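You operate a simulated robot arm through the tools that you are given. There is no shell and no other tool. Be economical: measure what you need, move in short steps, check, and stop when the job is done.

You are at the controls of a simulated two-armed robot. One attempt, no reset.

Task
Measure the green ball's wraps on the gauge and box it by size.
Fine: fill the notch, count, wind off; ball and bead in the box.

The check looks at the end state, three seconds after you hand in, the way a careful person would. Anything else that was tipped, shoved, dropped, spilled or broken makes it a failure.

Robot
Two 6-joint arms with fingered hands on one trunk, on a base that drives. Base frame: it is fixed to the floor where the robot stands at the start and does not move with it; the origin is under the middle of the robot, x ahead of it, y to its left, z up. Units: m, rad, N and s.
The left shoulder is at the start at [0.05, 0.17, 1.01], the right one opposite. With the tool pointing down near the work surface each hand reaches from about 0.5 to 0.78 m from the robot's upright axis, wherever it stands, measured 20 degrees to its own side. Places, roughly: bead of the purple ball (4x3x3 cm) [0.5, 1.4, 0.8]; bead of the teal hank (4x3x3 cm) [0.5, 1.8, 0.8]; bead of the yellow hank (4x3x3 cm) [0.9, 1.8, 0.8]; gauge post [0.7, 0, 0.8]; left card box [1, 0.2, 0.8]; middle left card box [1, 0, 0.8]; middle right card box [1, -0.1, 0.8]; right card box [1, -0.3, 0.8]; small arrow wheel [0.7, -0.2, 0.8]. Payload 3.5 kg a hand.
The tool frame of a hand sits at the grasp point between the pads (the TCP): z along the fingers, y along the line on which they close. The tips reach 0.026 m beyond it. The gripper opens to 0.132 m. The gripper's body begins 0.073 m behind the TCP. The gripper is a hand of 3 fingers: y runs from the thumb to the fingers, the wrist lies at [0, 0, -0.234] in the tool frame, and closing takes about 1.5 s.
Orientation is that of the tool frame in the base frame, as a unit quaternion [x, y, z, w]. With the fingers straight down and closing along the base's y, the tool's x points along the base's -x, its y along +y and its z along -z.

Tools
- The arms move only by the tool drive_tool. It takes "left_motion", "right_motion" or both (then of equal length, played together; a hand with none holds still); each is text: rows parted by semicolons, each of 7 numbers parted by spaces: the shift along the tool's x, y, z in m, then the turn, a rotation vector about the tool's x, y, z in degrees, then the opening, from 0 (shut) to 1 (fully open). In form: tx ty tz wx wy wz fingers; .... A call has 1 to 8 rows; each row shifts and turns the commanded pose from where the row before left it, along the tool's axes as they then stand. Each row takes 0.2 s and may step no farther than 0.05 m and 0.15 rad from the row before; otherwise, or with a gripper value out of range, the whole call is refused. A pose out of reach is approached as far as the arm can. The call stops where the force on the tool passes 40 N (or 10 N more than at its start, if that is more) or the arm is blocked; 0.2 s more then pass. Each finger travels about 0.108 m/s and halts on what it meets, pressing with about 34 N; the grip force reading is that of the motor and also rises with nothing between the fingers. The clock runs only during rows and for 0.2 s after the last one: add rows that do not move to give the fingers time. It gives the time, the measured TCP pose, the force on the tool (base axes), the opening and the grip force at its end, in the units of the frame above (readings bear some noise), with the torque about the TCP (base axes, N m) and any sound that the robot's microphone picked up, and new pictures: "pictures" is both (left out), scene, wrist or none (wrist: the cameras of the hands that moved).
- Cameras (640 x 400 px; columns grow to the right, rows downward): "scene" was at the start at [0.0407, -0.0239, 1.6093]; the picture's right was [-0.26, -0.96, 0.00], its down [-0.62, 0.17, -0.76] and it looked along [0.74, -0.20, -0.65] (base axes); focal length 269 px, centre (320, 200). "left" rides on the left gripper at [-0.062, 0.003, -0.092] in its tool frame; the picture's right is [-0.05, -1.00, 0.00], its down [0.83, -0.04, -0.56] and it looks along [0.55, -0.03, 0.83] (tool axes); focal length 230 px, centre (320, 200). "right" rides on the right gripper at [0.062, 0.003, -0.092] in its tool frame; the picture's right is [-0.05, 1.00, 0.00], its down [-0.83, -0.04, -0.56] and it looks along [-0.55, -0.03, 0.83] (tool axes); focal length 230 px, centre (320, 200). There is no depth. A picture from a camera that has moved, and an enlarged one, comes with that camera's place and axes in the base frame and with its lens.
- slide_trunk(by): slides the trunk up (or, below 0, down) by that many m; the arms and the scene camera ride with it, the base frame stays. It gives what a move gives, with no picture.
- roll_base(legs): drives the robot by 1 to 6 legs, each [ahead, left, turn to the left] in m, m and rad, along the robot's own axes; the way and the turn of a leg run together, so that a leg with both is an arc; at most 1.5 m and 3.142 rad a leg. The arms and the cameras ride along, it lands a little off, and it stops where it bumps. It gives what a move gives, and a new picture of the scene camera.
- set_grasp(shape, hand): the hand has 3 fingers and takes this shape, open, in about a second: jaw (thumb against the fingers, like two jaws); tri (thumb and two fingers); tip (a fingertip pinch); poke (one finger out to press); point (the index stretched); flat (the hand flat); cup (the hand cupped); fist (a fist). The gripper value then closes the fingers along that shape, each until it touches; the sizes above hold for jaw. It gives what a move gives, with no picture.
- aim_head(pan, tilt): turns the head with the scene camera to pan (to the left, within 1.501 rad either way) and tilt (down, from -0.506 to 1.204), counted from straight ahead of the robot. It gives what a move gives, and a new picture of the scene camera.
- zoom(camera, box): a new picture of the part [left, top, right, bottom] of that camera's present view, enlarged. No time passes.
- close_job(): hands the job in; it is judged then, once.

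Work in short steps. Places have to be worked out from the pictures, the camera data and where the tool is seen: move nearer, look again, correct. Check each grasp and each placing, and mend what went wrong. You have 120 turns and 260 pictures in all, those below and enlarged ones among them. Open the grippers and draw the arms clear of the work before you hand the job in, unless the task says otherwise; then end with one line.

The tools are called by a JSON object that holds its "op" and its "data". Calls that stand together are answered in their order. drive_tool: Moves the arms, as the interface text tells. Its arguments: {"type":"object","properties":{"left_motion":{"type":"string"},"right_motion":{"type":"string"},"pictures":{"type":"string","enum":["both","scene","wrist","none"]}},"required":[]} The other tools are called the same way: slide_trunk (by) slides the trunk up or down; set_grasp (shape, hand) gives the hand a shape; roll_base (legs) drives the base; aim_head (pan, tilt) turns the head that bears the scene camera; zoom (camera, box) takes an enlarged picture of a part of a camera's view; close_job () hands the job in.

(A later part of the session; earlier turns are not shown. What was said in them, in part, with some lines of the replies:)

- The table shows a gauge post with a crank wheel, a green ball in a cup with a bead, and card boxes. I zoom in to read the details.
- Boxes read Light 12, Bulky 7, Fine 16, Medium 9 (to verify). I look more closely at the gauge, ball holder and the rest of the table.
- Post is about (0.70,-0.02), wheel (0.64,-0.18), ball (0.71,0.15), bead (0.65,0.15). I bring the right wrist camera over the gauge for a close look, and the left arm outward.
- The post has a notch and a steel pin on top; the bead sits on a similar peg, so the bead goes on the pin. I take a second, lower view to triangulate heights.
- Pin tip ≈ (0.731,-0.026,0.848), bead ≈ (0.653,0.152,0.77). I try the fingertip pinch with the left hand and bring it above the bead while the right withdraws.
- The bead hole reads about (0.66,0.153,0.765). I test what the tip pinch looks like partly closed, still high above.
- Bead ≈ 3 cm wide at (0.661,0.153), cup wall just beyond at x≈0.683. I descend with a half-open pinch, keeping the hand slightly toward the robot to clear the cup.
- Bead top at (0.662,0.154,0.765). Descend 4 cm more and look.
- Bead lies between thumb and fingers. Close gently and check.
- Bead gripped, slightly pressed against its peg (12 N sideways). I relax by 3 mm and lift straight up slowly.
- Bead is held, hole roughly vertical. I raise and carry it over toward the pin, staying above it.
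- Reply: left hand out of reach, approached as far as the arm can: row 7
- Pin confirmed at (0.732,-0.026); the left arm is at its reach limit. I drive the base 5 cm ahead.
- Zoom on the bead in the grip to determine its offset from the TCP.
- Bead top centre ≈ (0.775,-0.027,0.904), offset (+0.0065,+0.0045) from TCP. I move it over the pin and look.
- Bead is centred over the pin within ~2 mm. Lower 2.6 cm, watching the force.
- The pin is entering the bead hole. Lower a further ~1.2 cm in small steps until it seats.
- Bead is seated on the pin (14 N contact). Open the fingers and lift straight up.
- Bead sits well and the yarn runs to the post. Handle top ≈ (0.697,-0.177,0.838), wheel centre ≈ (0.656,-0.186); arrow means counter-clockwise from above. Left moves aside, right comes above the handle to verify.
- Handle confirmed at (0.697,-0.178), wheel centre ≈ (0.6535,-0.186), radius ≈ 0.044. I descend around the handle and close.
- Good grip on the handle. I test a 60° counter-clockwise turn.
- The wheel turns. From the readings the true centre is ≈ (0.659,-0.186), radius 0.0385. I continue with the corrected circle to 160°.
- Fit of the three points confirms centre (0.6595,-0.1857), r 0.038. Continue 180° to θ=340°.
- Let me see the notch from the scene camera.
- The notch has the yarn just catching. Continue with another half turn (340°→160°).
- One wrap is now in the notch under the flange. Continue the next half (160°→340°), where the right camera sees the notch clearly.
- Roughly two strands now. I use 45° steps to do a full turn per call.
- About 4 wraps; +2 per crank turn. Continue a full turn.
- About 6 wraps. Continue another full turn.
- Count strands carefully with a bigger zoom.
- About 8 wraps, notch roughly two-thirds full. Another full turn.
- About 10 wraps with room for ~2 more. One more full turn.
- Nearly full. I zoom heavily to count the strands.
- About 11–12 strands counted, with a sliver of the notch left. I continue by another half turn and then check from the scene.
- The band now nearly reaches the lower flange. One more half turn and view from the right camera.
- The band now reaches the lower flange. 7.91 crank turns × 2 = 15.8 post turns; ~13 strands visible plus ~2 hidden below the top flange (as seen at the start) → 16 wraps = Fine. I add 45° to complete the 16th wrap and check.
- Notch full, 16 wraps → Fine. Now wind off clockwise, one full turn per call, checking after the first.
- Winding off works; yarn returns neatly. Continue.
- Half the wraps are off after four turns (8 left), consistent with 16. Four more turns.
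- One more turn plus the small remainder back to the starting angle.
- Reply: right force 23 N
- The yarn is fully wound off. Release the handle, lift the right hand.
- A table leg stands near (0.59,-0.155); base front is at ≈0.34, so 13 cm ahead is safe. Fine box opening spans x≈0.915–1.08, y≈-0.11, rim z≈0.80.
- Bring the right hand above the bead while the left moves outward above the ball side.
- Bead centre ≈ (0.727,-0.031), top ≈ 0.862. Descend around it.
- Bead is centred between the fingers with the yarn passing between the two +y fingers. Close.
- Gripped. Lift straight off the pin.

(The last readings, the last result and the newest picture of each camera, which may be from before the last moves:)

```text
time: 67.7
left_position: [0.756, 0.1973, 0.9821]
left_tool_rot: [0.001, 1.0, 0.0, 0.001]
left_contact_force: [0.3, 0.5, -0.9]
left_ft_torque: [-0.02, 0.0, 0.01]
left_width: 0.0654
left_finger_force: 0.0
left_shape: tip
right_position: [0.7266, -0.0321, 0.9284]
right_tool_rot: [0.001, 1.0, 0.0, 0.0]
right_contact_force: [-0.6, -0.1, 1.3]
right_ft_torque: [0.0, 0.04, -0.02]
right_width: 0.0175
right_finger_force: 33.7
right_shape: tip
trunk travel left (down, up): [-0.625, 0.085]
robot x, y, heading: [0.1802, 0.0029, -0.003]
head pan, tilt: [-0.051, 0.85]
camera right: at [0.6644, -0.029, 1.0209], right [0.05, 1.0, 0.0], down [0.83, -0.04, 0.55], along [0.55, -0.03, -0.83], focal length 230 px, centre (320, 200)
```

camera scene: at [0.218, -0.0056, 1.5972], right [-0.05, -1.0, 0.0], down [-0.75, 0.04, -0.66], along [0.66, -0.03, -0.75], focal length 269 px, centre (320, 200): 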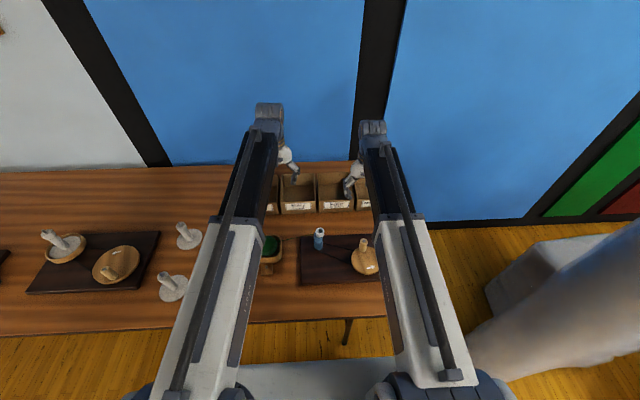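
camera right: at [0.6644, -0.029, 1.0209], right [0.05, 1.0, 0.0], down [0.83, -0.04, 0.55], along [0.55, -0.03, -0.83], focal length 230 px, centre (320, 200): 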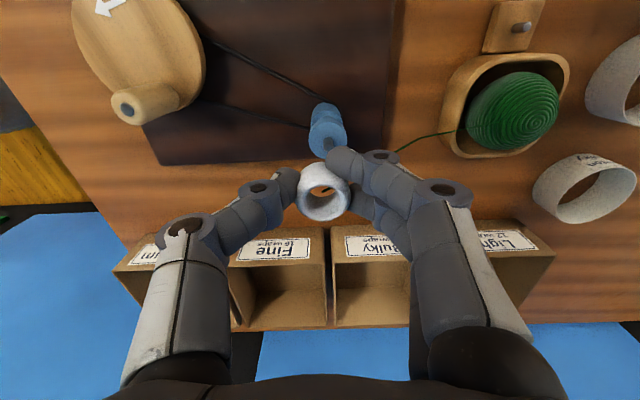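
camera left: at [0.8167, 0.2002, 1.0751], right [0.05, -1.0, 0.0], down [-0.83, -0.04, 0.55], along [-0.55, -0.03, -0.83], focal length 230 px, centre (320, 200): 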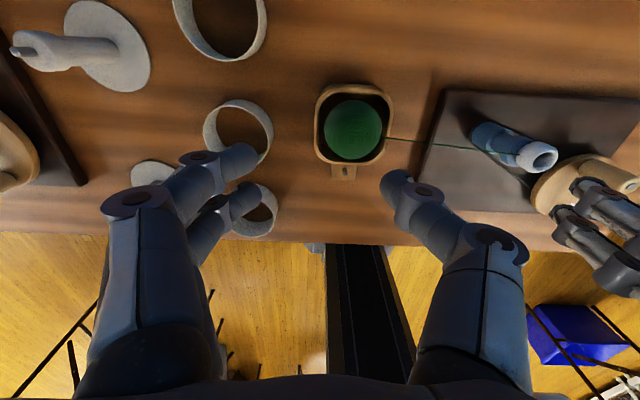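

Bead is free. Fine box centre ≈ (0.99,-0.10). I carry the bead forward above it, then tilt the hand for reach.

{"op": "drive_tool", "data": {"right_motion": "-0.034 -0.0136 0 0 0 0 0.1;-0.034 -0.0136 0 0 0 0 0.1;-0.034 -0.0136 0 0 0 0 0.1;-0.034 -0.0136 0 0 0 0 0.1;-0.034 -0.0136 0 0 0 0 0.1;0 0 0 0 -8 0 0.1;0 0 0 0 -8 0 0.1", "pictures": "both"}}

```text
time: 69.3
left_position: [0.7557, 0.197, 0.9823]
left_tool_rot: [0.001, 1.0, 0.0, 0.001]
left_contact_force: [1.1, -0.4, -0.4]
left_ft_torque: [-0.01, 0.0, 0.05]
left_width: 0.0653
left_finger_force: 0.1
left_shape: tip
right_position: [0.8963, -0.1012, 0.9273]
right_tool_rot: [0.001, 0.99, 0.0, 0.14]
right_contact_force: [-0.4, -0.7, -0.6]
right_ft_torque: [0.02, -0.04, 0.01]
right_width: 0.0173
right_finger_force: 33.8
right_shape: tip
trunk travel left (down, up): [-0.625, 0.085]
robot x, y, heading: [0.1832, 0.0003, -0.001]
head pan, tilt: [-0.051, 0.85]
camera scene: at [0.2178, -0.0055, 1.5973], right [-0.05, -1.0, 0.0], down [-0.75, 0.04, -0.66], along [0.66, -0.03, -0.75], focal length 269 px, centre (320, 200)
camera right: at [0.8109, -0.0985, 0.9998], right [0.05, 1.0, 0.01], down [0.64, -0.04, 0.76], along [0.76, -0.03, -0.65], focal length 230 px, centre (320, 200)
```

scene: 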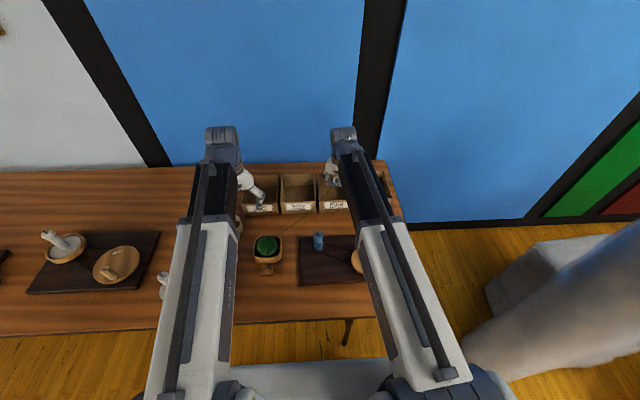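
right: 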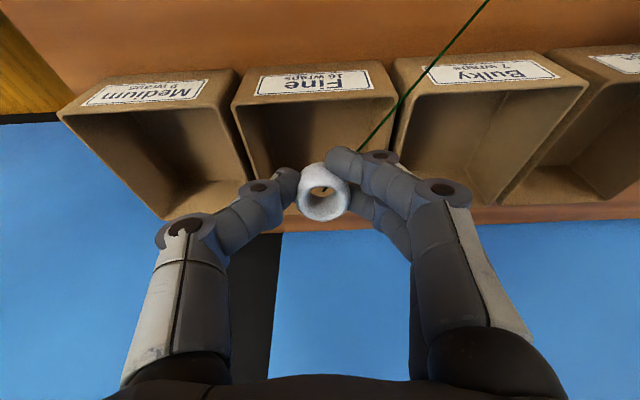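

Fine box interior ≈ x 0.915–1.05, y -0.17…-0.04. I move to (0.95,-0.118) and lower, then look.

{"op": "drive_tool", "data": {"right_motion": "-0.0177 -0.0085 0.0363 0 0 0 0.1;-0.0177 -0.0085 0.0363 0 0 0 0.1;0.0069 0 0.024 0 0 0 0.1", "pictures": "wrist"}}

{"op": "zoom", "data": {"camera": "scene", "box": [240, 150, 400, 280]}}

```text
time: 70.1
left_position: [0.7549, 0.1963, 0.9825]
left_tool_rot: [0.0, 1.0, -0.001, 0.001]
left_contact_force: [-0.3, 0.8, -0.2]
left_ft_torque: [0.0, -0.02, 0.0]
left_width: 0.0657
left_finger_force: 0.2
left_shape: tip
right_position: [0.9517, -0.1206, 0.8415]
right_tool_rot: [0.0, 0.99, 0.0, 0.139]
right_contact_force: [1.2, -0.7, 0.4]
right_ft_torque: [-0.01, -0.02, 0.03]
right_width: 0.0173
right_finger_force: 33.7
right_shape: tip
trunk travel left (down, up): [-0.625, 0.085]
robot x, y, heading: [0.179, 0.0001, -0.003]
head pan, tilt: [-0.051, 0.85]
camera right: at [0.8658, -0.1164, 0.9148], right [0.05, 1.0, 0.01], down [0.65, -0.04, 0.76], along [0.76, -0.03, -0.65], focal length 230 px, centre (320, 200)
```

right: 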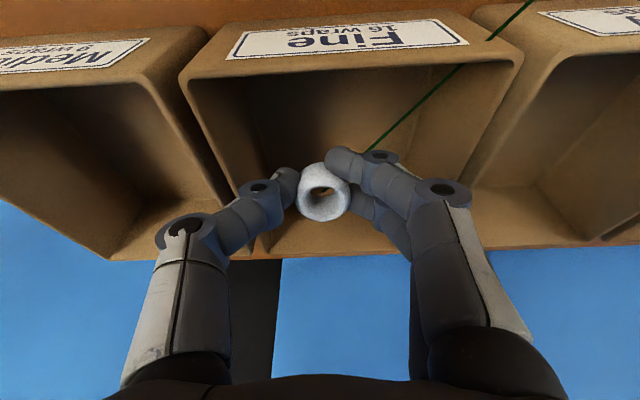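

```text
3.08 times, centred on (320, 215) of scene
camera zoom: at [0.2181, -0.0056, 1.5973], right [-0.05, -1.0, 0.0], down [-0.75, 0.04, -0.66], along [0.66, -0.03, -0.75], focal length 829 px, centre (320, 154)
```

zoom: 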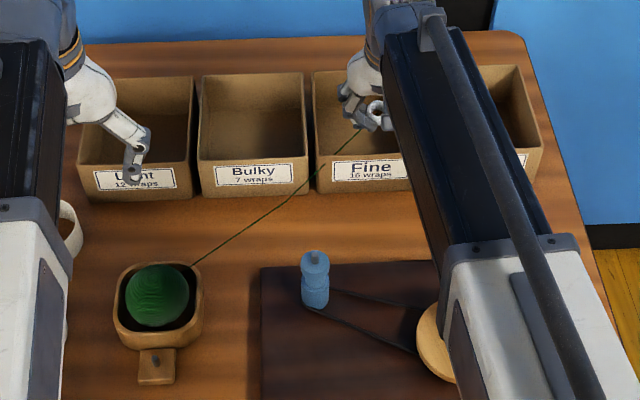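

Bead is over the box interior. Lower 4.5 cm into the box.

{"op": "drive_tool", "data": {"right_motion": "0.0055 0 0.0192 0 0 0 0.1;0.0055 0 0.0192 0 0 0 0.1;0.0014 0 0.005 0 0 0 0.1", "pictures": "wrist"}}

{"op": "zoom", "data": {"camera": "scene", "box": [300, 155, 380, 215]}}

```text
time: 70.9
left_position: [0.7559, 0.1965, 0.9814]
left_tool_rot: [0.0, 1.0, 0.0, 0.001]
left_contact_force: [0.2, 0.2, 1.2]
left_ft_torque: [-0.01, -0.01, 0.01]
left_width: 0.0655
left_finger_force: 0.0
left_shape: tip
right_position: [0.9508, -0.1182, 0.7971]
right_tool_rot: [0.0, 0.99, 0.0, 0.139]
right_contact_force: [-0.1, 0.3, -0.1]
right_ft_torque: [-0.01, -0.02, 0.02]
right_width: 0.0171
right_finger_force: 34.3
right_shape: tip
trunk travel left (down, up): [-0.625, 0.085]
robot x, y, heading: [0.1791, 0.0003, -0.003]
head pan, tilt: [-0.051, 0.85]
camera right: at [0.8658, -0.1157, 0.8691], right [0.05, 1.0, 0.01], down [0.65, -0.04, 0.76], along [0.76, -0.03, -0.65], focal length 230 px, centre (320, 200)
```

right: 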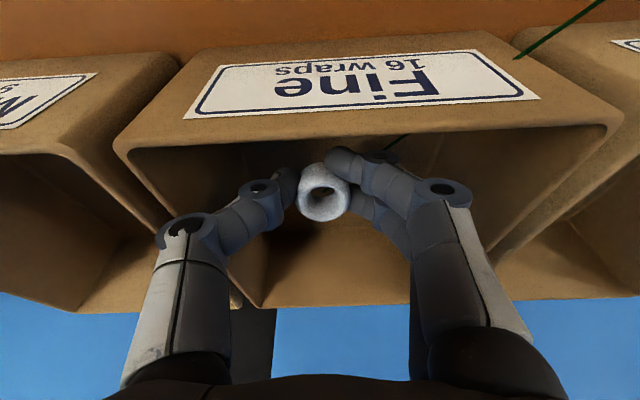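

```text
6.67 times, centred on (340, 185) of scene
camera zoom: at [0.2181, -0.0056, 1.5973], right [-0.05, -1.0, 0.0], down [-0.75, 0.04, -0.66], along [0.66, -0.03, -0.75], focal length 1795 px, centre (187, 300)
```

zoom: 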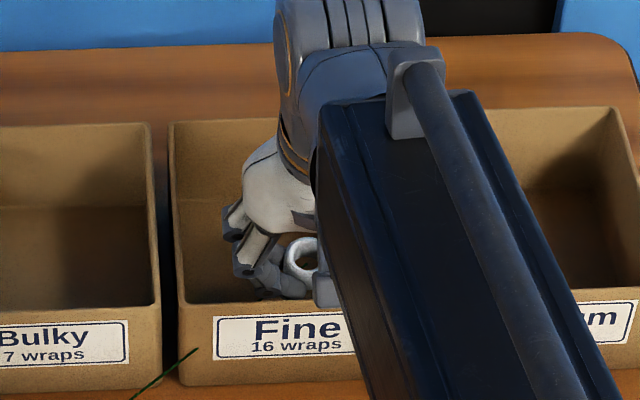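

The bead is inside the Fine box. Lower 1.8 cm more and release with a small opening, then rise.

{"op": "drive_tool", "data": {"right_motion": "0.005 0 0.0173 0 0 0 0.1;0 0 0 0 0 0 0.25;0 0 0 0 0 0 0.35;0 0 0 0 0 0 0.35", "pictures": "wrist"}}

```text
time: 71.9
left_position: [0.7572, 0.1985, 0.9805]
left_tool_rot: [0.001, 1.0, -0.001, 0.0]
left_contact_force: [0.5, -0.2, -0.2]
left_ft_torque: [-0.02, -0.02, 0.01]
left_width: 0.0654
left_finger_force: 0.1
left_shape: tip
right_position: [0.9516, -0.1113, 0.7777]
right_tool_rot: [-0.001, 0.99, 0.001, 0.139]
right_contact_force: [1.3, 31.4, -7.3]
right_ft_torque: [-0.55, -0.05, -0.15]
right_width: 0.035
right_finger_force: 0.1
right_shape: tip
trunk travel left (down, up): [-0.625, 0.085]
robot x, y, heading: [0.1822, 0.0009, -0.006]
head pan, tilt: [-0.051, 0.85]
camera right: at [0.8661, -0.1099, 0.8507], right [0.05, 1.0, 0.02], down [0.65, -0.04, 0.76], along [0.76, -0.03, -0.65], focal length 230 px, centre (320, 200)
```

right: 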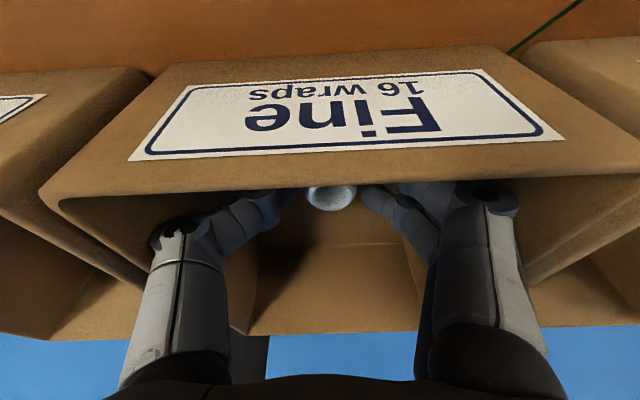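

The thumb knuckle is pressing the box's right wall (31 N). I reduce the opening, shift away (+y), and rise.

{"op": "drive_tool", "data": {"right_motion": "0 0.008 0 0 0 0 0.22;-0.004 0 -0.0144 0 0 0 0.22", "pictures": "wrist"}}

{"op": "zoom", "data": {"camera": "scene", "box": [300, 155, 380, 215]}}

```text
time: 72.5
left_position: [0.7555, 0.1965, 0.9824]
left_tool_rot: [0.002, 1.0, 0.0, 0.001]
left_contact_force: [-0.7, 0.2, 0.6]
left_ft_torque: [0.02, 0.03, -0.02]
left_width: 0.0656
left_finger_force: 0.1
left_shape: tip
right_position: [0.9501, -0.115, 0.7952]
right_tool_rot: [0.003, 0.99, -0.001, 0.139]
right_contact_force: [-0.3, 0.5, -0.2]
right_ft_torque: [-0.02, -0.03, 0.01]
right_width: 0.0289
right_finger_force: 0.0
right_shape: tip
trunk travel left (down, up): [-0.625, 0.085]
robot x, y, heading: [0.1837, 0.0022, -0.005]
head pan, tilt: [-0.051, 0.85]
camera right: at [0.865, -0.1112, 0.8674], right [0.06, 1.0, 0.01], down [0.65, -0.04, 0.76], along [0.76, -0.03, -0.65], focal length 230 px, centre (320, 200)
```

right: 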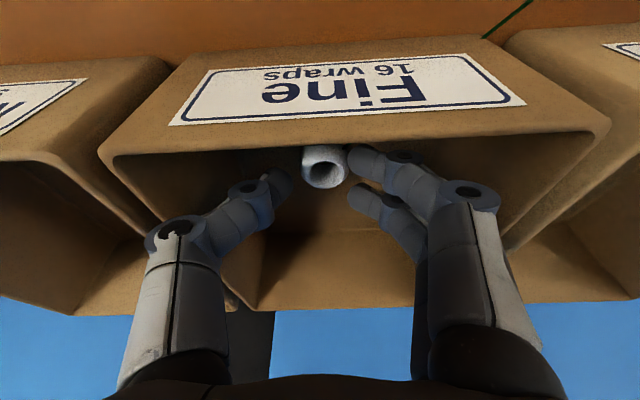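

```text
6.67 times, centred on (340, 185) of scene
camera zoom: at [0.218, -0.0066, 1.5974], right [-0.05, -1.0, 0.0], down [-0.75, 0.04, -0.66], along [0.66, -0.04, -0.75], focal length 1795 px, centre (187, 300)
```

zoom: 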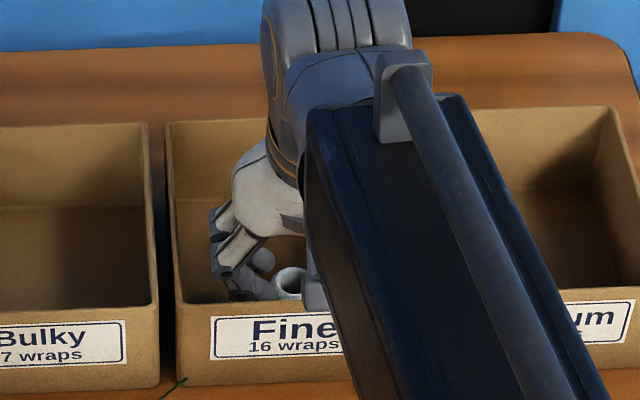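

Bead is released in the box and the box hasn't moved. Rise clear.

{"op": "drive_tool", "data": {"right_motion": "-0.004 0 -0.0144 0 0 0 0.22;-0.008 0 -0.028 0 0 0 0.22;-0.011 0 -0.0385 0 0 0 0.22;-0.011 0 -0.0385 0 0 0 0.22;-0.008 0 -0.028 0 0 0 0.3", "pictures": "wrist"}}

{"op": "zoom", "data": {"camera": "scene", "box": [240, 150, 400, 280]}}

```text
time: 73.7
left_position: [0.7559, 0.1978, 0.983]
left_tool_rot: [0.002, 1.0, 0.0, 0.001]
left_contact_force: [-0.4, 0.3, 0.6]
left_ft_torque: [0.01, -0.01, 0.02]
left_width: 0.0655
left_finger_force: 0.1
left_shape: tip
right_position: [0.9501, -0.1101, 0.9476]
right_tool_rot: [0.0, 0.99, -0.001, 0.139]
right_contact_force: [-0.4, -1.0, 0.1]
right_ft_torque: [0.01, -0.02, 0.0]
right_width: 0.0391
right_finger_force: 0.0
right_shape: tip
trunk travel left (down, up): [-0.625, 0.085]
robot x, y, heading: [0.1759, 0.0027, -0.005]
head pan, tilt: [-0.051, 0.85]
camera right: at [0.8643, -0.1075, 1.0203], right [0.05, 1.0, 0.01], down [0.65, -0.04, 0.76], along [0.76, -0.03, -0.65], focal length 230 px, centre (320, 200)
```

right: 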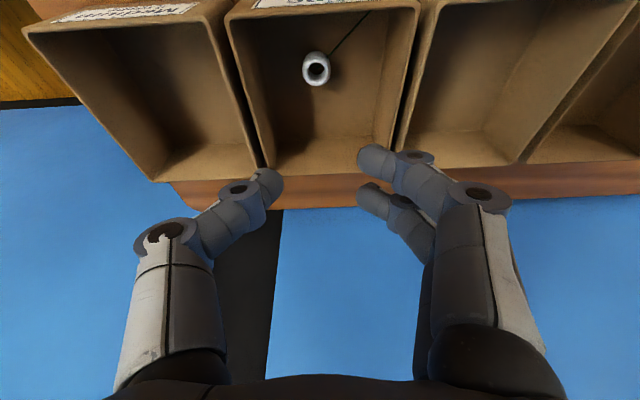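

```text
3.08 times, centred on (320, 215) of scene
camera zoom: at [0.218, -0.0055, 1.5973], right [-0.05, -1.0, 0.0], down [-0.75, 0.04, -0.66], along [0.66, -0.03, -0.75], focal length 829 px, centre (320, 154)
```

zoom: 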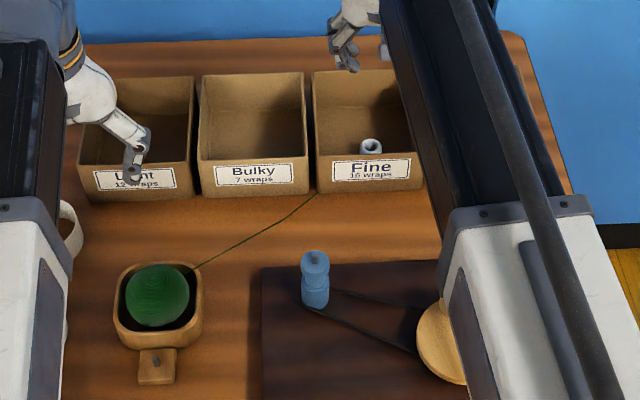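

Bead stands in the Fine box at ≈(0.957,-0.112). Now the ball: I clear the left arm away and level the right hand.

{"op": "drive_tool", "data": {"left_motion": "0.0193 0.036 -0.01 0 0 0 0.5;0.0193 0.036 -0.01 0 0 0 0.5;0.0193 0.036 -0.01 0 0 0 0.5;0.0193 0.036 -0.01 0 0 0 0.5;0.0193 0.036 -0.01 0 0 0 0.5;0.0193 0.036 -0.01 0 0 0 0.5;0.0193 0.036 -0.01 0 0 0 0.5", "right_motion": "0 0 0 0 8 0 0.3;0 0 0 0 8 0 0.3;0.03 0 0 0 0 0 0.3;0.03 0 0 0 0 0 0.3;0 0 0 0 0 0 0.3;0 0 0 0 0 0 0.3;0 0 0 0 0 0 0.3", "pictures": "none"}}

{"op": "set_grasp", "data": {"hand": "right", "shape": "jaw"}}

{"op": "drive_tool", "data": {"right_motion": "0.025 0.037 0 0 0 0 0.8;0.025 0.037 0 0 0 0 0.8;0.025 0.037 0 0 0 0 0.8;0.025 0.037 0 0 0 0 0.8;0.025 0.037 0 0 0 0 0.8;0.025 0.037 0 0 0 0 0.8;0.025 0.037 0 0 0 0 0.8", "pictures": "both"}}

```text
time: 75.3
left_position: [0.62, 0.4497, 1.052]
left_tool_rot: [0.0, 1.0, 0.0, 0.001]
left_contact_force: [0.1, 1.4, 0.0]
left_ft_torque: [0.0, 0.01, -0.01]
left_width: 0.0652
left_finger_force: 0.0
left_shape: tip
right_position: [0.8635, -0.1121, 0.9467]
right_tool_rot: [0.001, 1.0, 0.001, 0.0]
right_contact_force: [0.1, -0.6, -0.4]
right_ft_torque: [-0.01, -0.01, -0.03]
right_width: 0.0392
right_finger_force: 0.0
right_shape: tip
right hand out of reach, approached as far as the arm can: row 2
trunk travel left (down, up): [-0.625, 0.085]
robot x, y, heading: [0.1827, 0.0038, -0.006]
head pan, tilt: [-0.051, 0.85]
```

```text
time: 76.2
left_position: [0.62, 0.4487, 1.0514]
left_tool_rot: [0.002, 1.0, 0.0, 0.001]
left_contact_force: [-0.5, -0.2, -0.6]
left_ft_torque: [-0.01, 0.0, 0.0]
left_width: 0.0656
left_finger_force: 0.0
left_shape: tip
right_position: [0.8644, -0.1104, 0.947]
right_tool_rot: [0.001, 1.0, -0.001, 0.0]
right_contact_force: [0.3, -0.9, 0.0]
right_ft_torque: [-0.01, 0.0, 0.02]
right_width: 0.1318
right_finger_force: 0.3
right_shape: jaw
trunk travel left (down, up): [-0.625, 0.085]
robot x, y, heading: [0.1831, 0.0008, -0.003]
head pan, tilt: [-0.051, 0.85]
```

```text
time: 77.8
left_position: [0.6205, 0.4497, 1.0513]
left_tool_rot: [0.001, 1.0, 0.0, 0.001]
left_contact_force: [-0.2, 0.1, -0.5]
left_ft_torque: [-0.02, 0.01, 0.01]
left_width: 0.0654
left_finger_force: 0.0
left_shape: tip
right_position: [0.6886, 0.147, 0.9446]
right_tool_rot: [0.001, 1.0, 0.0, 0.0]
right_contact_force: [0.1, -0.8, 0.7]
right_ft_torque: [-0.02, 0.02, 0.02]
right_width: 0.1055
right_finger_force: 0.0
right_shape: jaw
trunk travel left (down, up): [-0.625, 0.085]
robot x, y, heading: [0.1852, 0.004, -0.005]
head pan, tilt: [-0.051, 0.85]
camera scene: at [0.2179, -0.0053, 1.5973], right [-0.05, -1.0, 0.0], down [-0.75, 0.04, -0.66], along [0.66, -0.03, -0.75], focal length 269 px, centre (320, 200)
camera right: at [0.6261, 0.1505, 1.0385], right [0.05, 1.0, 0.0], down [0.83, -0.04, 0.56], along [0.55, -0.03, -0.83], focal length 230 px, centre (320, 200)
```

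scene: 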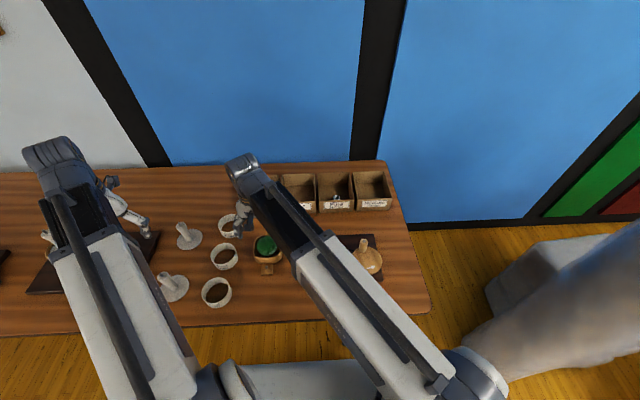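
right: 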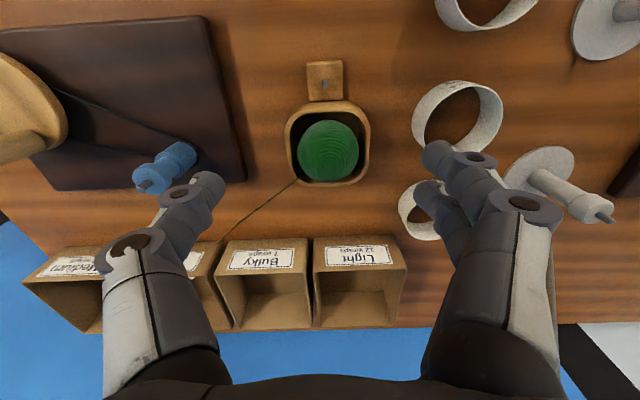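

Zoom to see the ball/cup gaps.

{"op": "zoom", "data": {"camera": "right", "box": [275, 60, 385, 200]}}

{"op": "zoom", "data": {"camera": "scene", "box": [235, 220, 305, 285]}}

```text
2.86 times, centred on (330, 130) of right
camera zoom: at [0.6261, 0.1505, 1.0385], right [0.05, 1.0, 0.0], down [0.83, -0.04, 0.56], along [0.55, -0.03, -0.83], focal length 657 px, centre (291, 400)
```

zoom: 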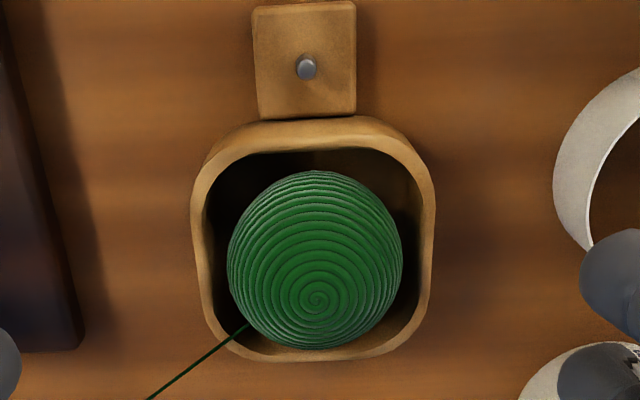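

```text
6.15 times, centred on (270, 252) of scene
camera zoom: at [0.2179, -0.0053, 1.5973], right [-0.05, -1.0, 0.0], down [-0.75, 0.04, -0.66], along [0.66, -0.03, -0.75], focal length 1657 px, centre (628, -123)
```

zoom: 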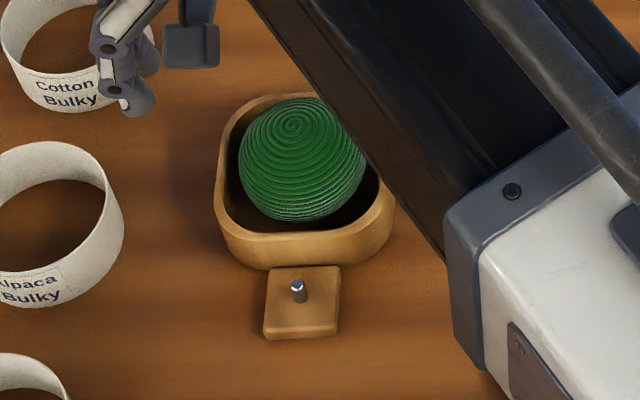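

Ball centre ≈ (0.727,0.154,0.785), equator about level with the cup rim; little side gap. I'll grip at the equator with fingertips just at the rim. Descend partway.

{"op": "drive_tool", "data": {"right_motion": "-0.0195 0.0035 0.03 0 0 0 0.75;-0.0195 0.0035 0.03 0 0 0 0.75;0 0 0.03 0 0 0 0.75;0 0 0.025 0 0 0 0.75", "pictures": "wrist"}}

{"op": "zoom", "data": {"camera": "scene", "box": [235, 220, 305, 285]}}

```text
time: 78.8
left_position: [0.6211, 0.4502, 1.0508]
left_tool_rot: [0.0, 1.0, -0.001, 0.001]
left_contact_force: [0.5, -0.4, -0.7]
left_ft_torque: [0.0, -0.02, 0.04]
left_width: 0.0656
left_finger_force: 0.0
left_shape: tip
right_position: [0.7293, 0.1548, 0.8303]
right_tool_rot: [0.001, 1.0, 0.001, 0.001]
right_contact_force: [-0.7, -0.5, 0.3]
right_ft_torque: [0.02, 0.02, -0.01]
right_width: 0.0994
right_finger_force: 0.1
right_shape: jaw
trunk travel left (down, up): [-0.625, 0.085]
robot x, y, heading: [0.1784, -0.0022, -0.003]
head pan, tilt: [-0.051, 0.85]
camera right: at [0.6669, 0.1573, 0.9232], right [0.05, 1.0, 0.0], down [0.83, -0.04, 0.56], along [0.55, -0.03, -0.83], focal length 230 px, centre (320, 200)
```

right: 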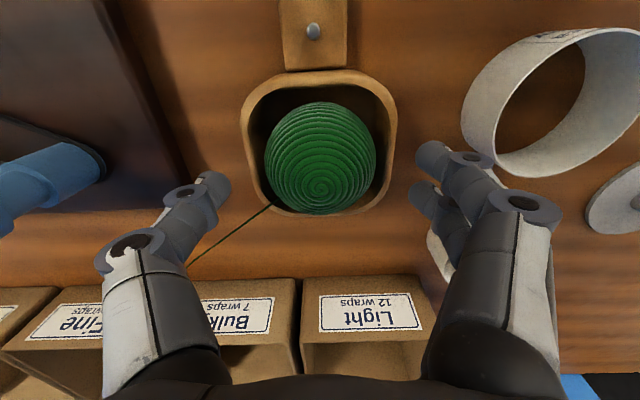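

```text
6.15 times, centred on (270, 252) of scene
camera zoom: at [0.2181, -0.0054, 1.5973], right [-0.05, -1.0, 0.0], down [-0.75, 0.04, -0.66], along [0.66, -0.03, -0.75], focal length 1657 px, centre (628, -123)
```

zoom: 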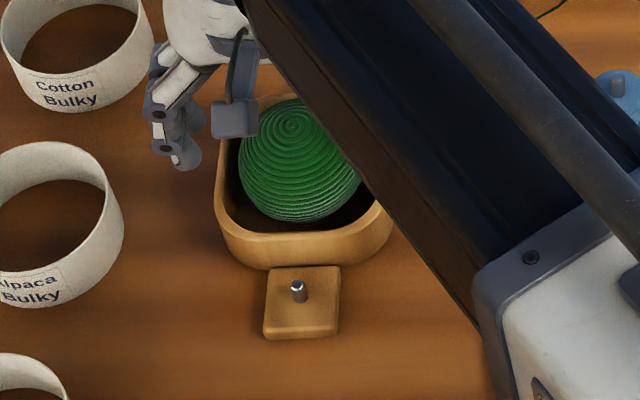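

Lower 1.7 cm so the tips are just at rim level, then close slowly.

{"op": "drive_tool", "data": {"right_motion": "0.003 0 0.016 0 0 0 0.75;0 0 0 0 0 0 0.6;0 0 0 0 0 0 0.5;0 0 0 0 0 0 0.4;0 0 0 0 0 0 0.3;0 0 0 0 0 0 0.3", "pictures": "wrist"}}

{"op": "zoom", "data": {"camera": "scene", "box": [235, 220, 305, 285]}}

```text
time: 80.2
left_position: [0.6198, 0.4489, 1.0501]
left_tool_rot: [0.002, 1.0, 0.0, 0.002]
left_contact_force: [0.3, 0.7, 1.1]
left_ft_torque: [-0.01, -0.03, 0.0]
left_width: 0.0655
left_finger_force: 0.1
left_shape: tip
right_position: [0.7254, 0.1537, 0.8155]
right_tool_rot: [0.001, 1.0, 0.0, 0.0]
right_contact_force: [0.1, 0.3, 3.2]
right_ft_torque: [-0.03, -0.01, 0.02]
right_width: 0.0571
right_finger_force: 33.7
right_shape: jaw
trunk travel left (down, up): [-0.625, 0.085]
robot x, y, heading: [0.1846, 0.0021, -0.004]
head pan, tilt: [-0.051, 0.85]
camera right: at [0.6634, 0.1571, 0.9079], right [0.05, 1.0, 0.0], down [0.83, -0.04, 0.56], along [0.55, -0.03, -0.83], focal length 230 px, centre (320, 200)
```

right: 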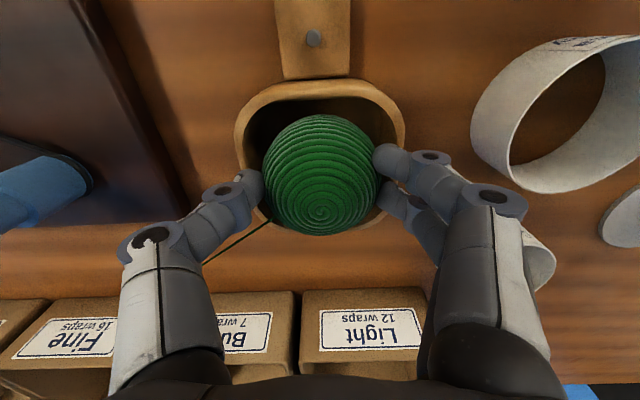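

```text
6.15 times, centred on (270, 252) of scene
camera zoom: at [0.2177, -0.0056, 1.5973], right [-0.05, -1.0, 0.0], down [-0.75, 0.04, -0.66], along [0.66, -0.03, -0.75], focal length 1657 px, centre (628, -123)
```

zoom: 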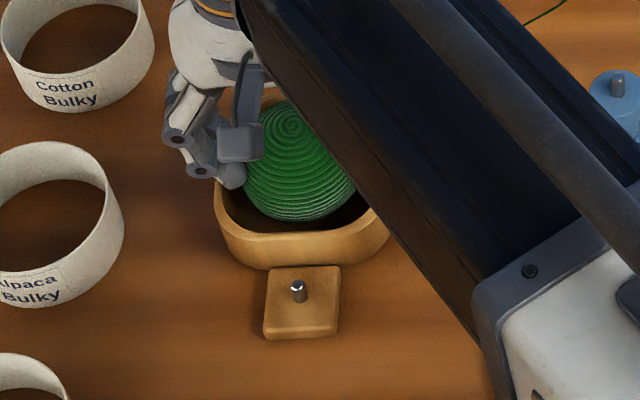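

Ball gripped (0.057 reading, ~same offset as with the bead). Lift slowly and verify.

{"op": "drive_tool", "data": {"right_motion": "0 0 -0.01 0 0 0 0.3;0 0 -0.015 0 0 0 0.3;0 0 -0.02 0 0 0 0.3", "pictures": "wrist"}}

{"op": "zoom", "data": {"camera": "scene", "box": [235, 220, 305, 285]}}

```text
time: 81.0
left_position: [0.6193, 0.4482, 1.0528]
left_tool_rot: [0.001, 1.0, 0.0, 0.001]
left_contact_force: [-0.1, 0.8, 0.2]
left_ft_torque: [0.01, 0.01, -0.01]
left_width: 0.0655
left_finger_force: 0.1
left_shape: tip
right_position: [0.726, 0.1542, 0.8591]
right_tool_rot: [0.001, 1.0, 0.0, 0.0]
right_contact_force: [0.2, -0.4, -0.8]
right_ft_torque: [-0.01, 0.01, 0.01]
right_width: 0.0572
right_finger_force: 34.1
right_shape: jaw
trunk travel left (down, up): [-0.625, 0.085]
robot x, y, heading: [0.1821, -0.0021, -0.005]
head pan, tilt: [-0.051, 0.85]
camera right: at [0.6636, 0.1576, 0.9527], right [0.05, 1.0, 0.0], down [0.83, -0.04, 0.56], along [0.55, -0.03, -0.83], focal length 230 px, centre (320, 200)
```

right: 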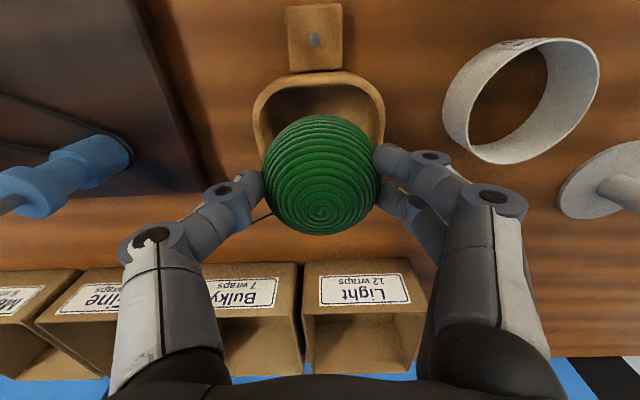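

```text
6.15 times, centred on (270, 252) of scene
camera zoom: at [0.218, -0.0055, 1.5973], right [-0.05, -1.0, 0.0], down [-0.75, 0.04, -0.66], along [0.66, -0.03, -0.75], focal length 1657 px, centre (628, -123)
```

zoom: 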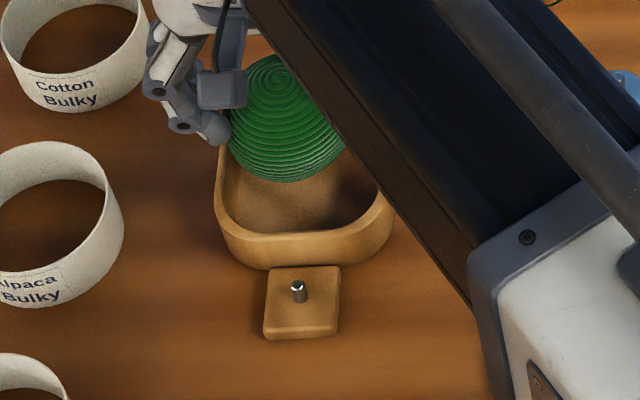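

Ball is held securely. Raise and carry it diagonally toward the Fine box.

{"op": "drive_tool", "data": {"right_motion": "0 0 -0.04 0 0 0 0.3;0 0 -0.045 0 0 0 0.3;-0.0255 -0.042 0 0 0 0 0.3;-0.0255 -0.042 0 0 0 0 0.3;-0.0255 -0.042 0 0 0 0 0.3;-0.0255 -0.042 0 0 0 0 0.3;-0.0255 -0.042 0 0 0 0 0.3;-0.0255 -0.042 0 0 0 0 0.3", "pictures": "both"}}

```text
time: 82.8
left_position: [0.6213, 0.4494, 1.0519]
left_tool_rot: [0.002, 1.0, 0.0, 0.001]
left_contact_force: [-0.5, 0.5, -0.2]
left_ft_torque: [-0.03, -0.01, -0.02]
left_width: 0.0655
left_finger_force: 0.2
left_shape: tip
right_position: [0.8787, -0.0988, 0.9449]
right_tool_rot: [0.0, 1.0, 0.0, 0.0]
right_contact_force: [0.2, -0.5, -0.5]
right_ft_torque: [-0.02, -0.01, 0.02]
right_width: 0.0568
right_finger_force: 34.2
right_shape: jaw
trunk travel left (down, up): [-0.625, 0.085]
robot x, y, heading: [0.1808, -0.0024, -0.004]
head pan, tilt: [-0.051, 0.85]
camera scene: at [0.2183, -0.0058, 1.5973], right [-0.05, -1.0, 0.0], down [-0.75, 0.04, -0.66], along [0.66, -0.03, -0.75], focal length 269 px, centre (320, 200)
camera right: at [0.8167, -0.0964, 1.0384], right [0.05, 1.0, 0.0], down [0.83, -0.04, 0.56], along [0.55, -0.03, -0.83], focal length 230 px, centre (320, 200)
```

scene: 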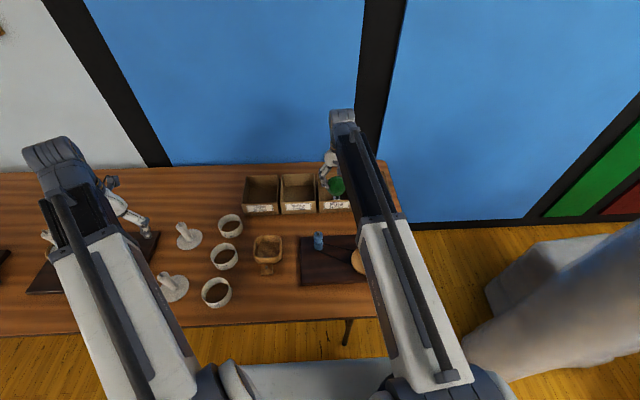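
right: 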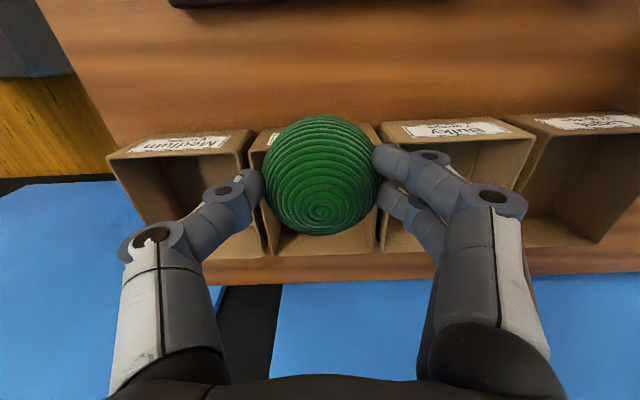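

Tilt the hand 24° forward and extend over the back part of the Fine box.

{"op": "drive_tool", "data": {"right_motion": "0 0 0 0 -8 0 0.3;0 0 0 0 -8 0 0.3;0 0 0 0 -8 0 0.3;-0.0365 -0.001 0.0163 0 0 0 0.3;-0.0365 -0.001 0.0163 0 0 0 0.3;-0.0365 -0.001 0.0163 0 0 0 0.3;0 0 0 0 0 0 0.3", "pictures": "both"}}

{"op": "zoom", "data": {"camera": "scene", "box": [280, 140, 400, 230]}}

```text
time: 84.4
left_position: [0.6203, 0.4491, 1.052]
left_tool_rot: [0.0, 1.0, 0.0, 0.001]
left_contact_force: [0.3, 0.5, -0.4]
left_ft_torque: [0.0, 0.01, -0.04]
left_width: 0.0657
left_finger_force: 0.0
left_shape: tip
right_position: [0.9986, -0.1004, 0.9439]
right_tool_rot: [0.001, 0.978, 0.0, 0.208]
right_contact_force: [-0.4, 0.6, -0.5]
right_ft_torque: [0.02, 0.04, 0.02]
right_width: 0.0567
right_finger_force: 33.8
right_shape: jaw
trunk travel left (down, up): [-0.625, 0.085]
robot x, y, heading: [0.1805, 0.0039, 0.0]
head pan, tilt: [-0.051, 0.85]
camera scene: at [0.2181, -0.0055, 1.5973], right [-0.05, -1.0, 0.0], down [-0.75, 0.04, -0.66], along [0.66, -0.03, -0.75], focal length 269 px, centre (320, 200)
camera right: at [0.9041, -0.0979, 1.004], right [0.05, 1.0, 0.02], down [0.53, -0.04, 0.84], along [0.84, -0.03, -0.53], focal length 230 px, centre (320, 200)
```

scene: 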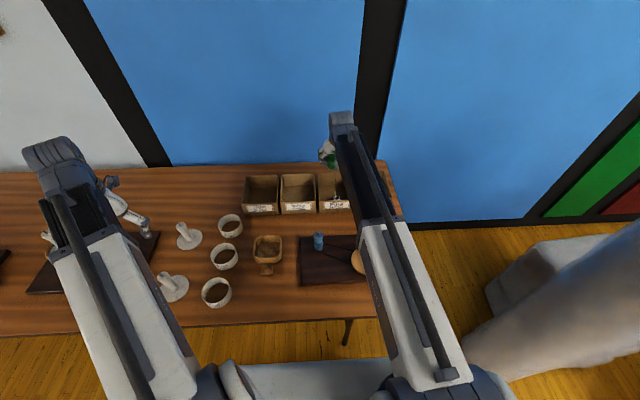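
right: 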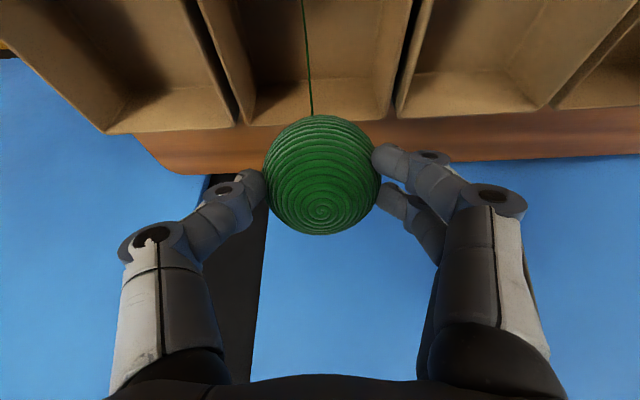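

```text
4.44 times, centred on (340, 185) of scene
camera zoom: at [0.2181, -0.0055, 1.5973], right [-0.05, -1.0, 0.0], down [-0.75, 0.04, -0.66], along [0.66, -0.03, -0.75], focal length 1197 px, centre (231, 267)
```

zoom: 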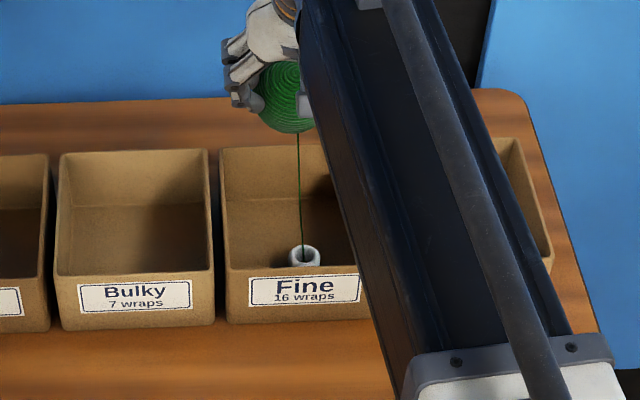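

Ball is above the back of the Fine box (box back edge x≈1.067, ball ≈1.011, y -0.10). Lower 10 cm.

{"op": "drive_tool", "data": {"right_motion": "0.0141 0 0.0317 0 0 0 0.3;0.0141 0 0.0317 0 0 0 0.3;0.0135 0 0.0304 0 0 0 0.3", "pictures": "wrist"}}

{"op": "zoom", "data": {"camera": "scene", "box": [280, 140, 400, 230]}}

```text
time: 85.2
left_position: [0.6201, 0.4494, 1.0503]
left_tool_rot: [0.001, 1.0, 0.0, 0.0]
left_contact_force: [-0.6, 0.6, -0.2]
left_ft_torque: [0.03, 0.01, 0.0]
left_width: 0.0652
left_finger_force: 0.1
left_shape: tip
right_position: [0.9977, -0.1002, 0.8409]
right_tool_rot: [0.001, 0.978, 0.0, 0.208]
right_contact_force: [0.6, -0.1, -0.7]
right_ft_torque: [0.0, -0.02, -0.04]
right_width: 0.0565
right_finger_force: 33.7
right_shape: jaw
trunk travel left (down, up): [-0.625, 0.085]
robot x, y, heading: [0.1786, 0.0003, -0.001]
head pan, tilt: [-0.051, 0.85]
camera right: at [0.9029, -0.0983, 0.9012], right [0.05, 1.0, 0.02], down [0.53, -0.04, 0.85], along [0.85, -0.03, -0.53], focal length 230 px, centre (320, 200)
```

right: 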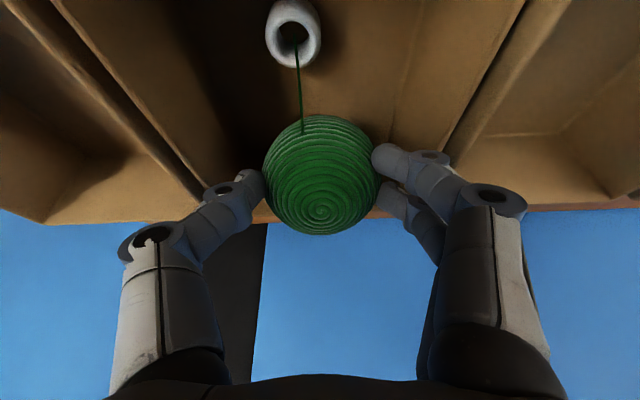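

```text
4.44 times, centred on (340, 185) of scene
camera zoom: at [0.2182, -0.0055, 1.5973], right [-0.05, -1.0, 0.0], down [-0.75, 0.04, -0.66], along [0.66, -0.03, -0.75], focal length 1197 px, centre (231, 267)
```

zoom: 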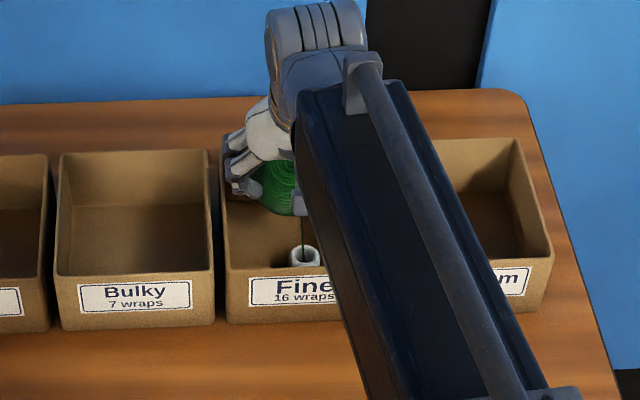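

Ball is partly inside the box, clear of the walls and the bead. Lower 1.3 cm, then open slightly.

{"op": "drive_tool", "data": {"right_motion": "0.0053 0 0.0119 0 0 0 0.3;0 0 0 0 0 0 0.46;0 0 0 0 0 0 0.52;0 0 0 0 0 0 0.54", "pictures": "wrist"}}

{"op": "zoom", "data": {"camera": "scene", "box": [280, 140, 400, 230]}}

```text
time: 86.2
left_position: [0.6208, 0.4496, 1.051]
left_tool_rot: [0.001, 1.0, 0.001, 0.0]
left_contact_force: [-0.7, -0.8, 0.1]
left_ft_torque: [0.03, -0.03, 0.0]
left_width: 0.0655
left_finger_force: 0.1
left_shape: tip
right_position: [0.9968, -0.1012, 0.8281]
right_tool_rot: [0.001, 0.978, 0.0, 0.208]
right_contact_force: [-1.0, -0.4, 0.2]
right_ft_torque: [-0.03, -0.01, -0.01]
right_width: 0.0707
right_finger_force: 0.0
right_shape: jaw
trunk travel left (down, up): [-0.625, 0.085]
robot x, y, heading: [0.1787, 0.0028, -0.0]
head pan, tilt: [-0.051, 0.85]
camera right: at [0.9025, -0.0982, 0.8884], right [0.05, 1.0, 0.02], down [0.53, -0.04, 0.84], along [0.84, -0.03, -0.53], focal length 230 px, centre (320, 200)
```

right: 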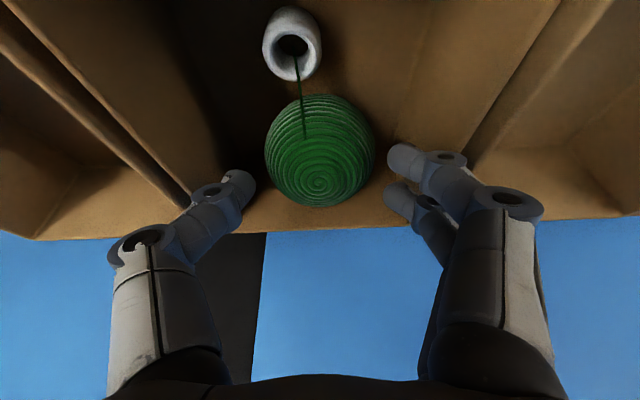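

```text
4.44 times, centred on (340, 185) of scene
camera zoom: at [0.2181, -0.0055, 1.5973], right [-0.05, -1.0, 0.0], down [-0.75, 0.04, -0.66], along [0.66, -0.03, -0.75], focal length 1197 px, centre (231, 267)
```

zoom: 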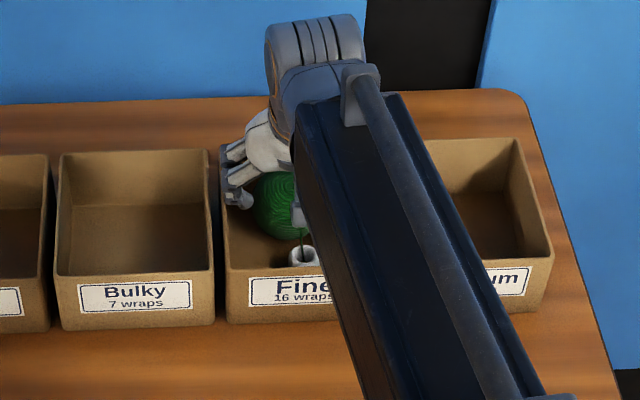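

Ball released in the box. Raise the hand straight up with the same opening.

{"op": "drive_tool", "data": {"right_motion": "-0.0081 0 -0.0183 0 0 0 0.55;-0.0163 0 -0.0365 0 0 0 0.55;-0.0163 0 -0.0365 0 0 0 0.55;-0.0163 0 -0.0365 0 0 0 0.55;0.02 0 -0.02 0 0 0 0.55;0.02 0 -0.02 0 8 0 0.55;0.02 0 0 0 8 0 0.55;0.02 0 0 0 8 0 0.55", "pictures": "wrist"}}

{"op": "zoom", "data": {"camera": "scene", "box": [280, 140, 400, 230]}}

```text
time: 88.0
left_position: [0.6205, 0.4491, 1.0504]
left_tool_rot: [0.001, 1.0, 0.0, 0.001]
left_contact_force: [-0.4, 1.0, 0.4]
left_ft_torque: [0.0, -0.04, 0.02]
left_width: 0.0656
left_finger_force: 0.0
left_shape: tip
right_position: [0.9059, -0.1011, 0.9808]
right_tool_rot: [0.0, 1.0, 0.0, -0.001]
right_contact_force: [-0.4, -0.2, -0.6]
right_ft_torque: [-0.02, 0.02, 0.01]
right_width: 0.0717
right_finger_force: 0.1
right_shape: jaw
trunk travel left (down, up): [-0.625, 0.085]
robot x, y, heading: [0.1825, -0.001, -0.003]
head pan, tilt: [-0.051, 0.85]
camera right: at [0.8438, -0.0983, 1.0737], right [0.05, 1.0, 0.0], down [0.83, -0.04, 0.55], along [0.55, -0.03, -0.83], focal length 230 px, centre (320, 200)
```

right: 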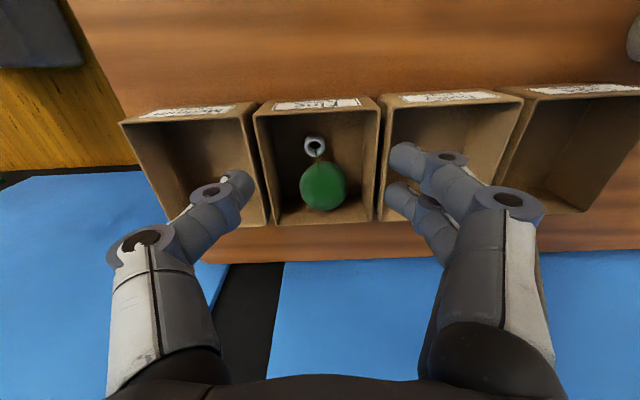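

```text
4.44 times, centred on (340, 185) of scene
camera zoom: at [0.2182, -0.0055, 1.5973], right [-0.05, -1.0, 0.0], down [-0.75, 0.04, -0.66], along [0.66, -0.03, -0.75], focal length 1197 px, centre (231, 267)
```

zoom: 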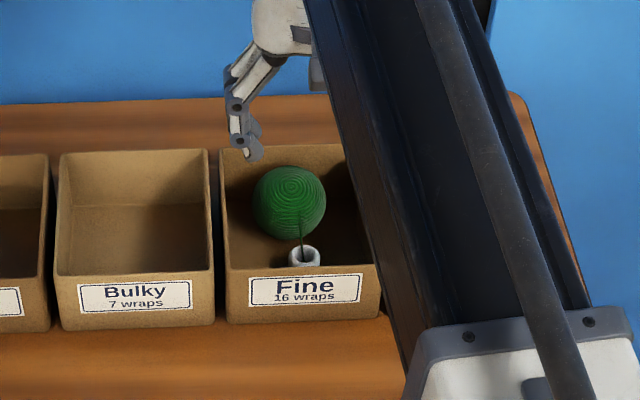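

Ball and bead are both in the Fine box. Raise and draw the arms back with grippers open, then back the base away.

{"op": "drive_tool", "data": {"right_motion": "0.02 -0.02 -0.03 0 0 0 1;0.03 -0.03 -0.02 0 0 0 1;0.03 -0.03 -0.02 0 0 0 1;0.03 -0.03 -0.02 0 0 0 1;0.03 -0.03 -0.02 0 0 0 1", "left_motion": "0 0 -0.01 0 0 0 1;0 0 -0.01 0 0 0 1;0 0 -0.01 0 0 0 1;0 0 -0.01 0 0 0 1;0 0 0 0 0 0 1", "pictures": "none"}}

{"op": "roll_base", "data": {"legs": [[-0.18, 0, 0]]}}

{"op": "zoom", "data": {"camera": "scene", "box": [180, 140, 420, 300]}}

```text
time: 89.2
left_position: [0.6203, 0.4504, 1.0911]
left_tool_rot: [0.001, 1.0, 0.0, 0.001]
left_contact_force: [0.6, 0.3, -0.1]
left_ft_torque: [-0.02, 0.01, 0.05]
left_width: 0.1318
left_finger_force: 0.0
left_shape: tip
right_position: [0.7649, -0.2397, 1.0914]
right_tool_rot: [0.001, 1.0, 0.0, 0.0]
right_contact_force: [0.2, 0.1, -0.5]
right_ft_torque: [-0.01, 0.01, -0.01]
right_width: 0.1319
right_finger_force: 0.1
right_shape: jaw
trunk travel left (down, up): [-0.625, 0.085]
robot x, y, heading: [0.1783, 0.0018, -0.001]
head pan, tilt: [-0.051, 0.85]
```

```text
time: 90.7
left_position: [0.4386, 0.4516, 1.0913]
left_tool_rot: [0.0, 1.0, 0.0, 0.002]
left_contact_force: [-0.4, -0.1, -0.3]
left_ft_torque: [-0.01, -0.03, 0.04]
left_width: 0.132
left_finger_force: 0.2
left_shape: tip
right_position: [0.5861, -0.2392, 1.0922]
right_tool_rot: [0.0, 1.0, 0.0, -0.001]
right_contact_force: [-0.5, -0.6, 0.8]
right_ft_torque: [-0.05, 0.0, -0.02]
right_width: 0.132
right_finger_force: 0.1
right_shape: jaw
trunk travel left (down, up): [-0.625, 0.085]
robot x, y, heading: [0.0037, -0.0004, 0.001]
head pan, tilt: [-0.051, 0.85]
camera scene: at [0.0372, -0.0054, 1.5973], right [-0.05, -1.0, 0.0], down [-0.75, 0.04, -0.66], along [0.66, -0.03, -0.75], focal length 269 px, centre (320, 200)
```

scene: 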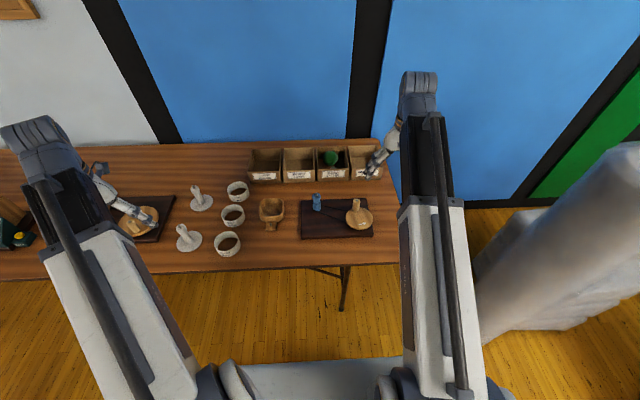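

```text
2.50 times, centred on (300, 220) of scene
camera zoom: at [0.0372, -0.0054, 1.5973], right [-0.05, -1.0, 0.0], down [-0.75, 0.04, -0.66], along [0.66, -0.03, -0.75], focal length 673 px, centre (370, 150)
```

zoom: 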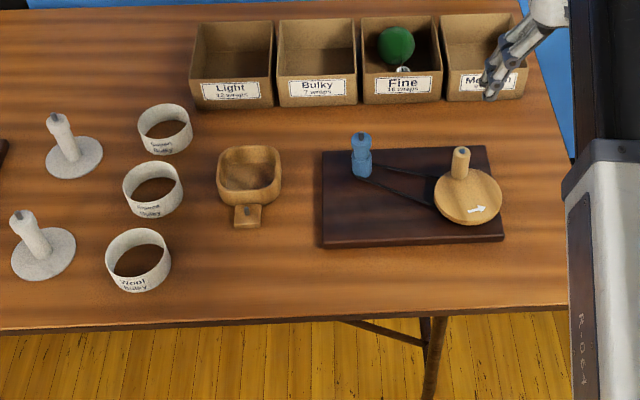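

Everything is undisturbed, the gauge is bare, and the ball and bead sit in the Fine box with both arms clear. I hand the job in.

{"op": "close_job", "data": {}}

```text
The job is handed in.
```

The green yarn filled the gauge notch at 16 wraps. I took that count from crank turns at two wraps each, and the strands I could see fit it. I wound the yarn off again, and the ball and its bead are now in the "Fine – 16 wraps" box. Both grippers are open and the arms are clear. While I was setting the bead down, the hand briefly pressed the box's right wall, but the box did not visibly move.
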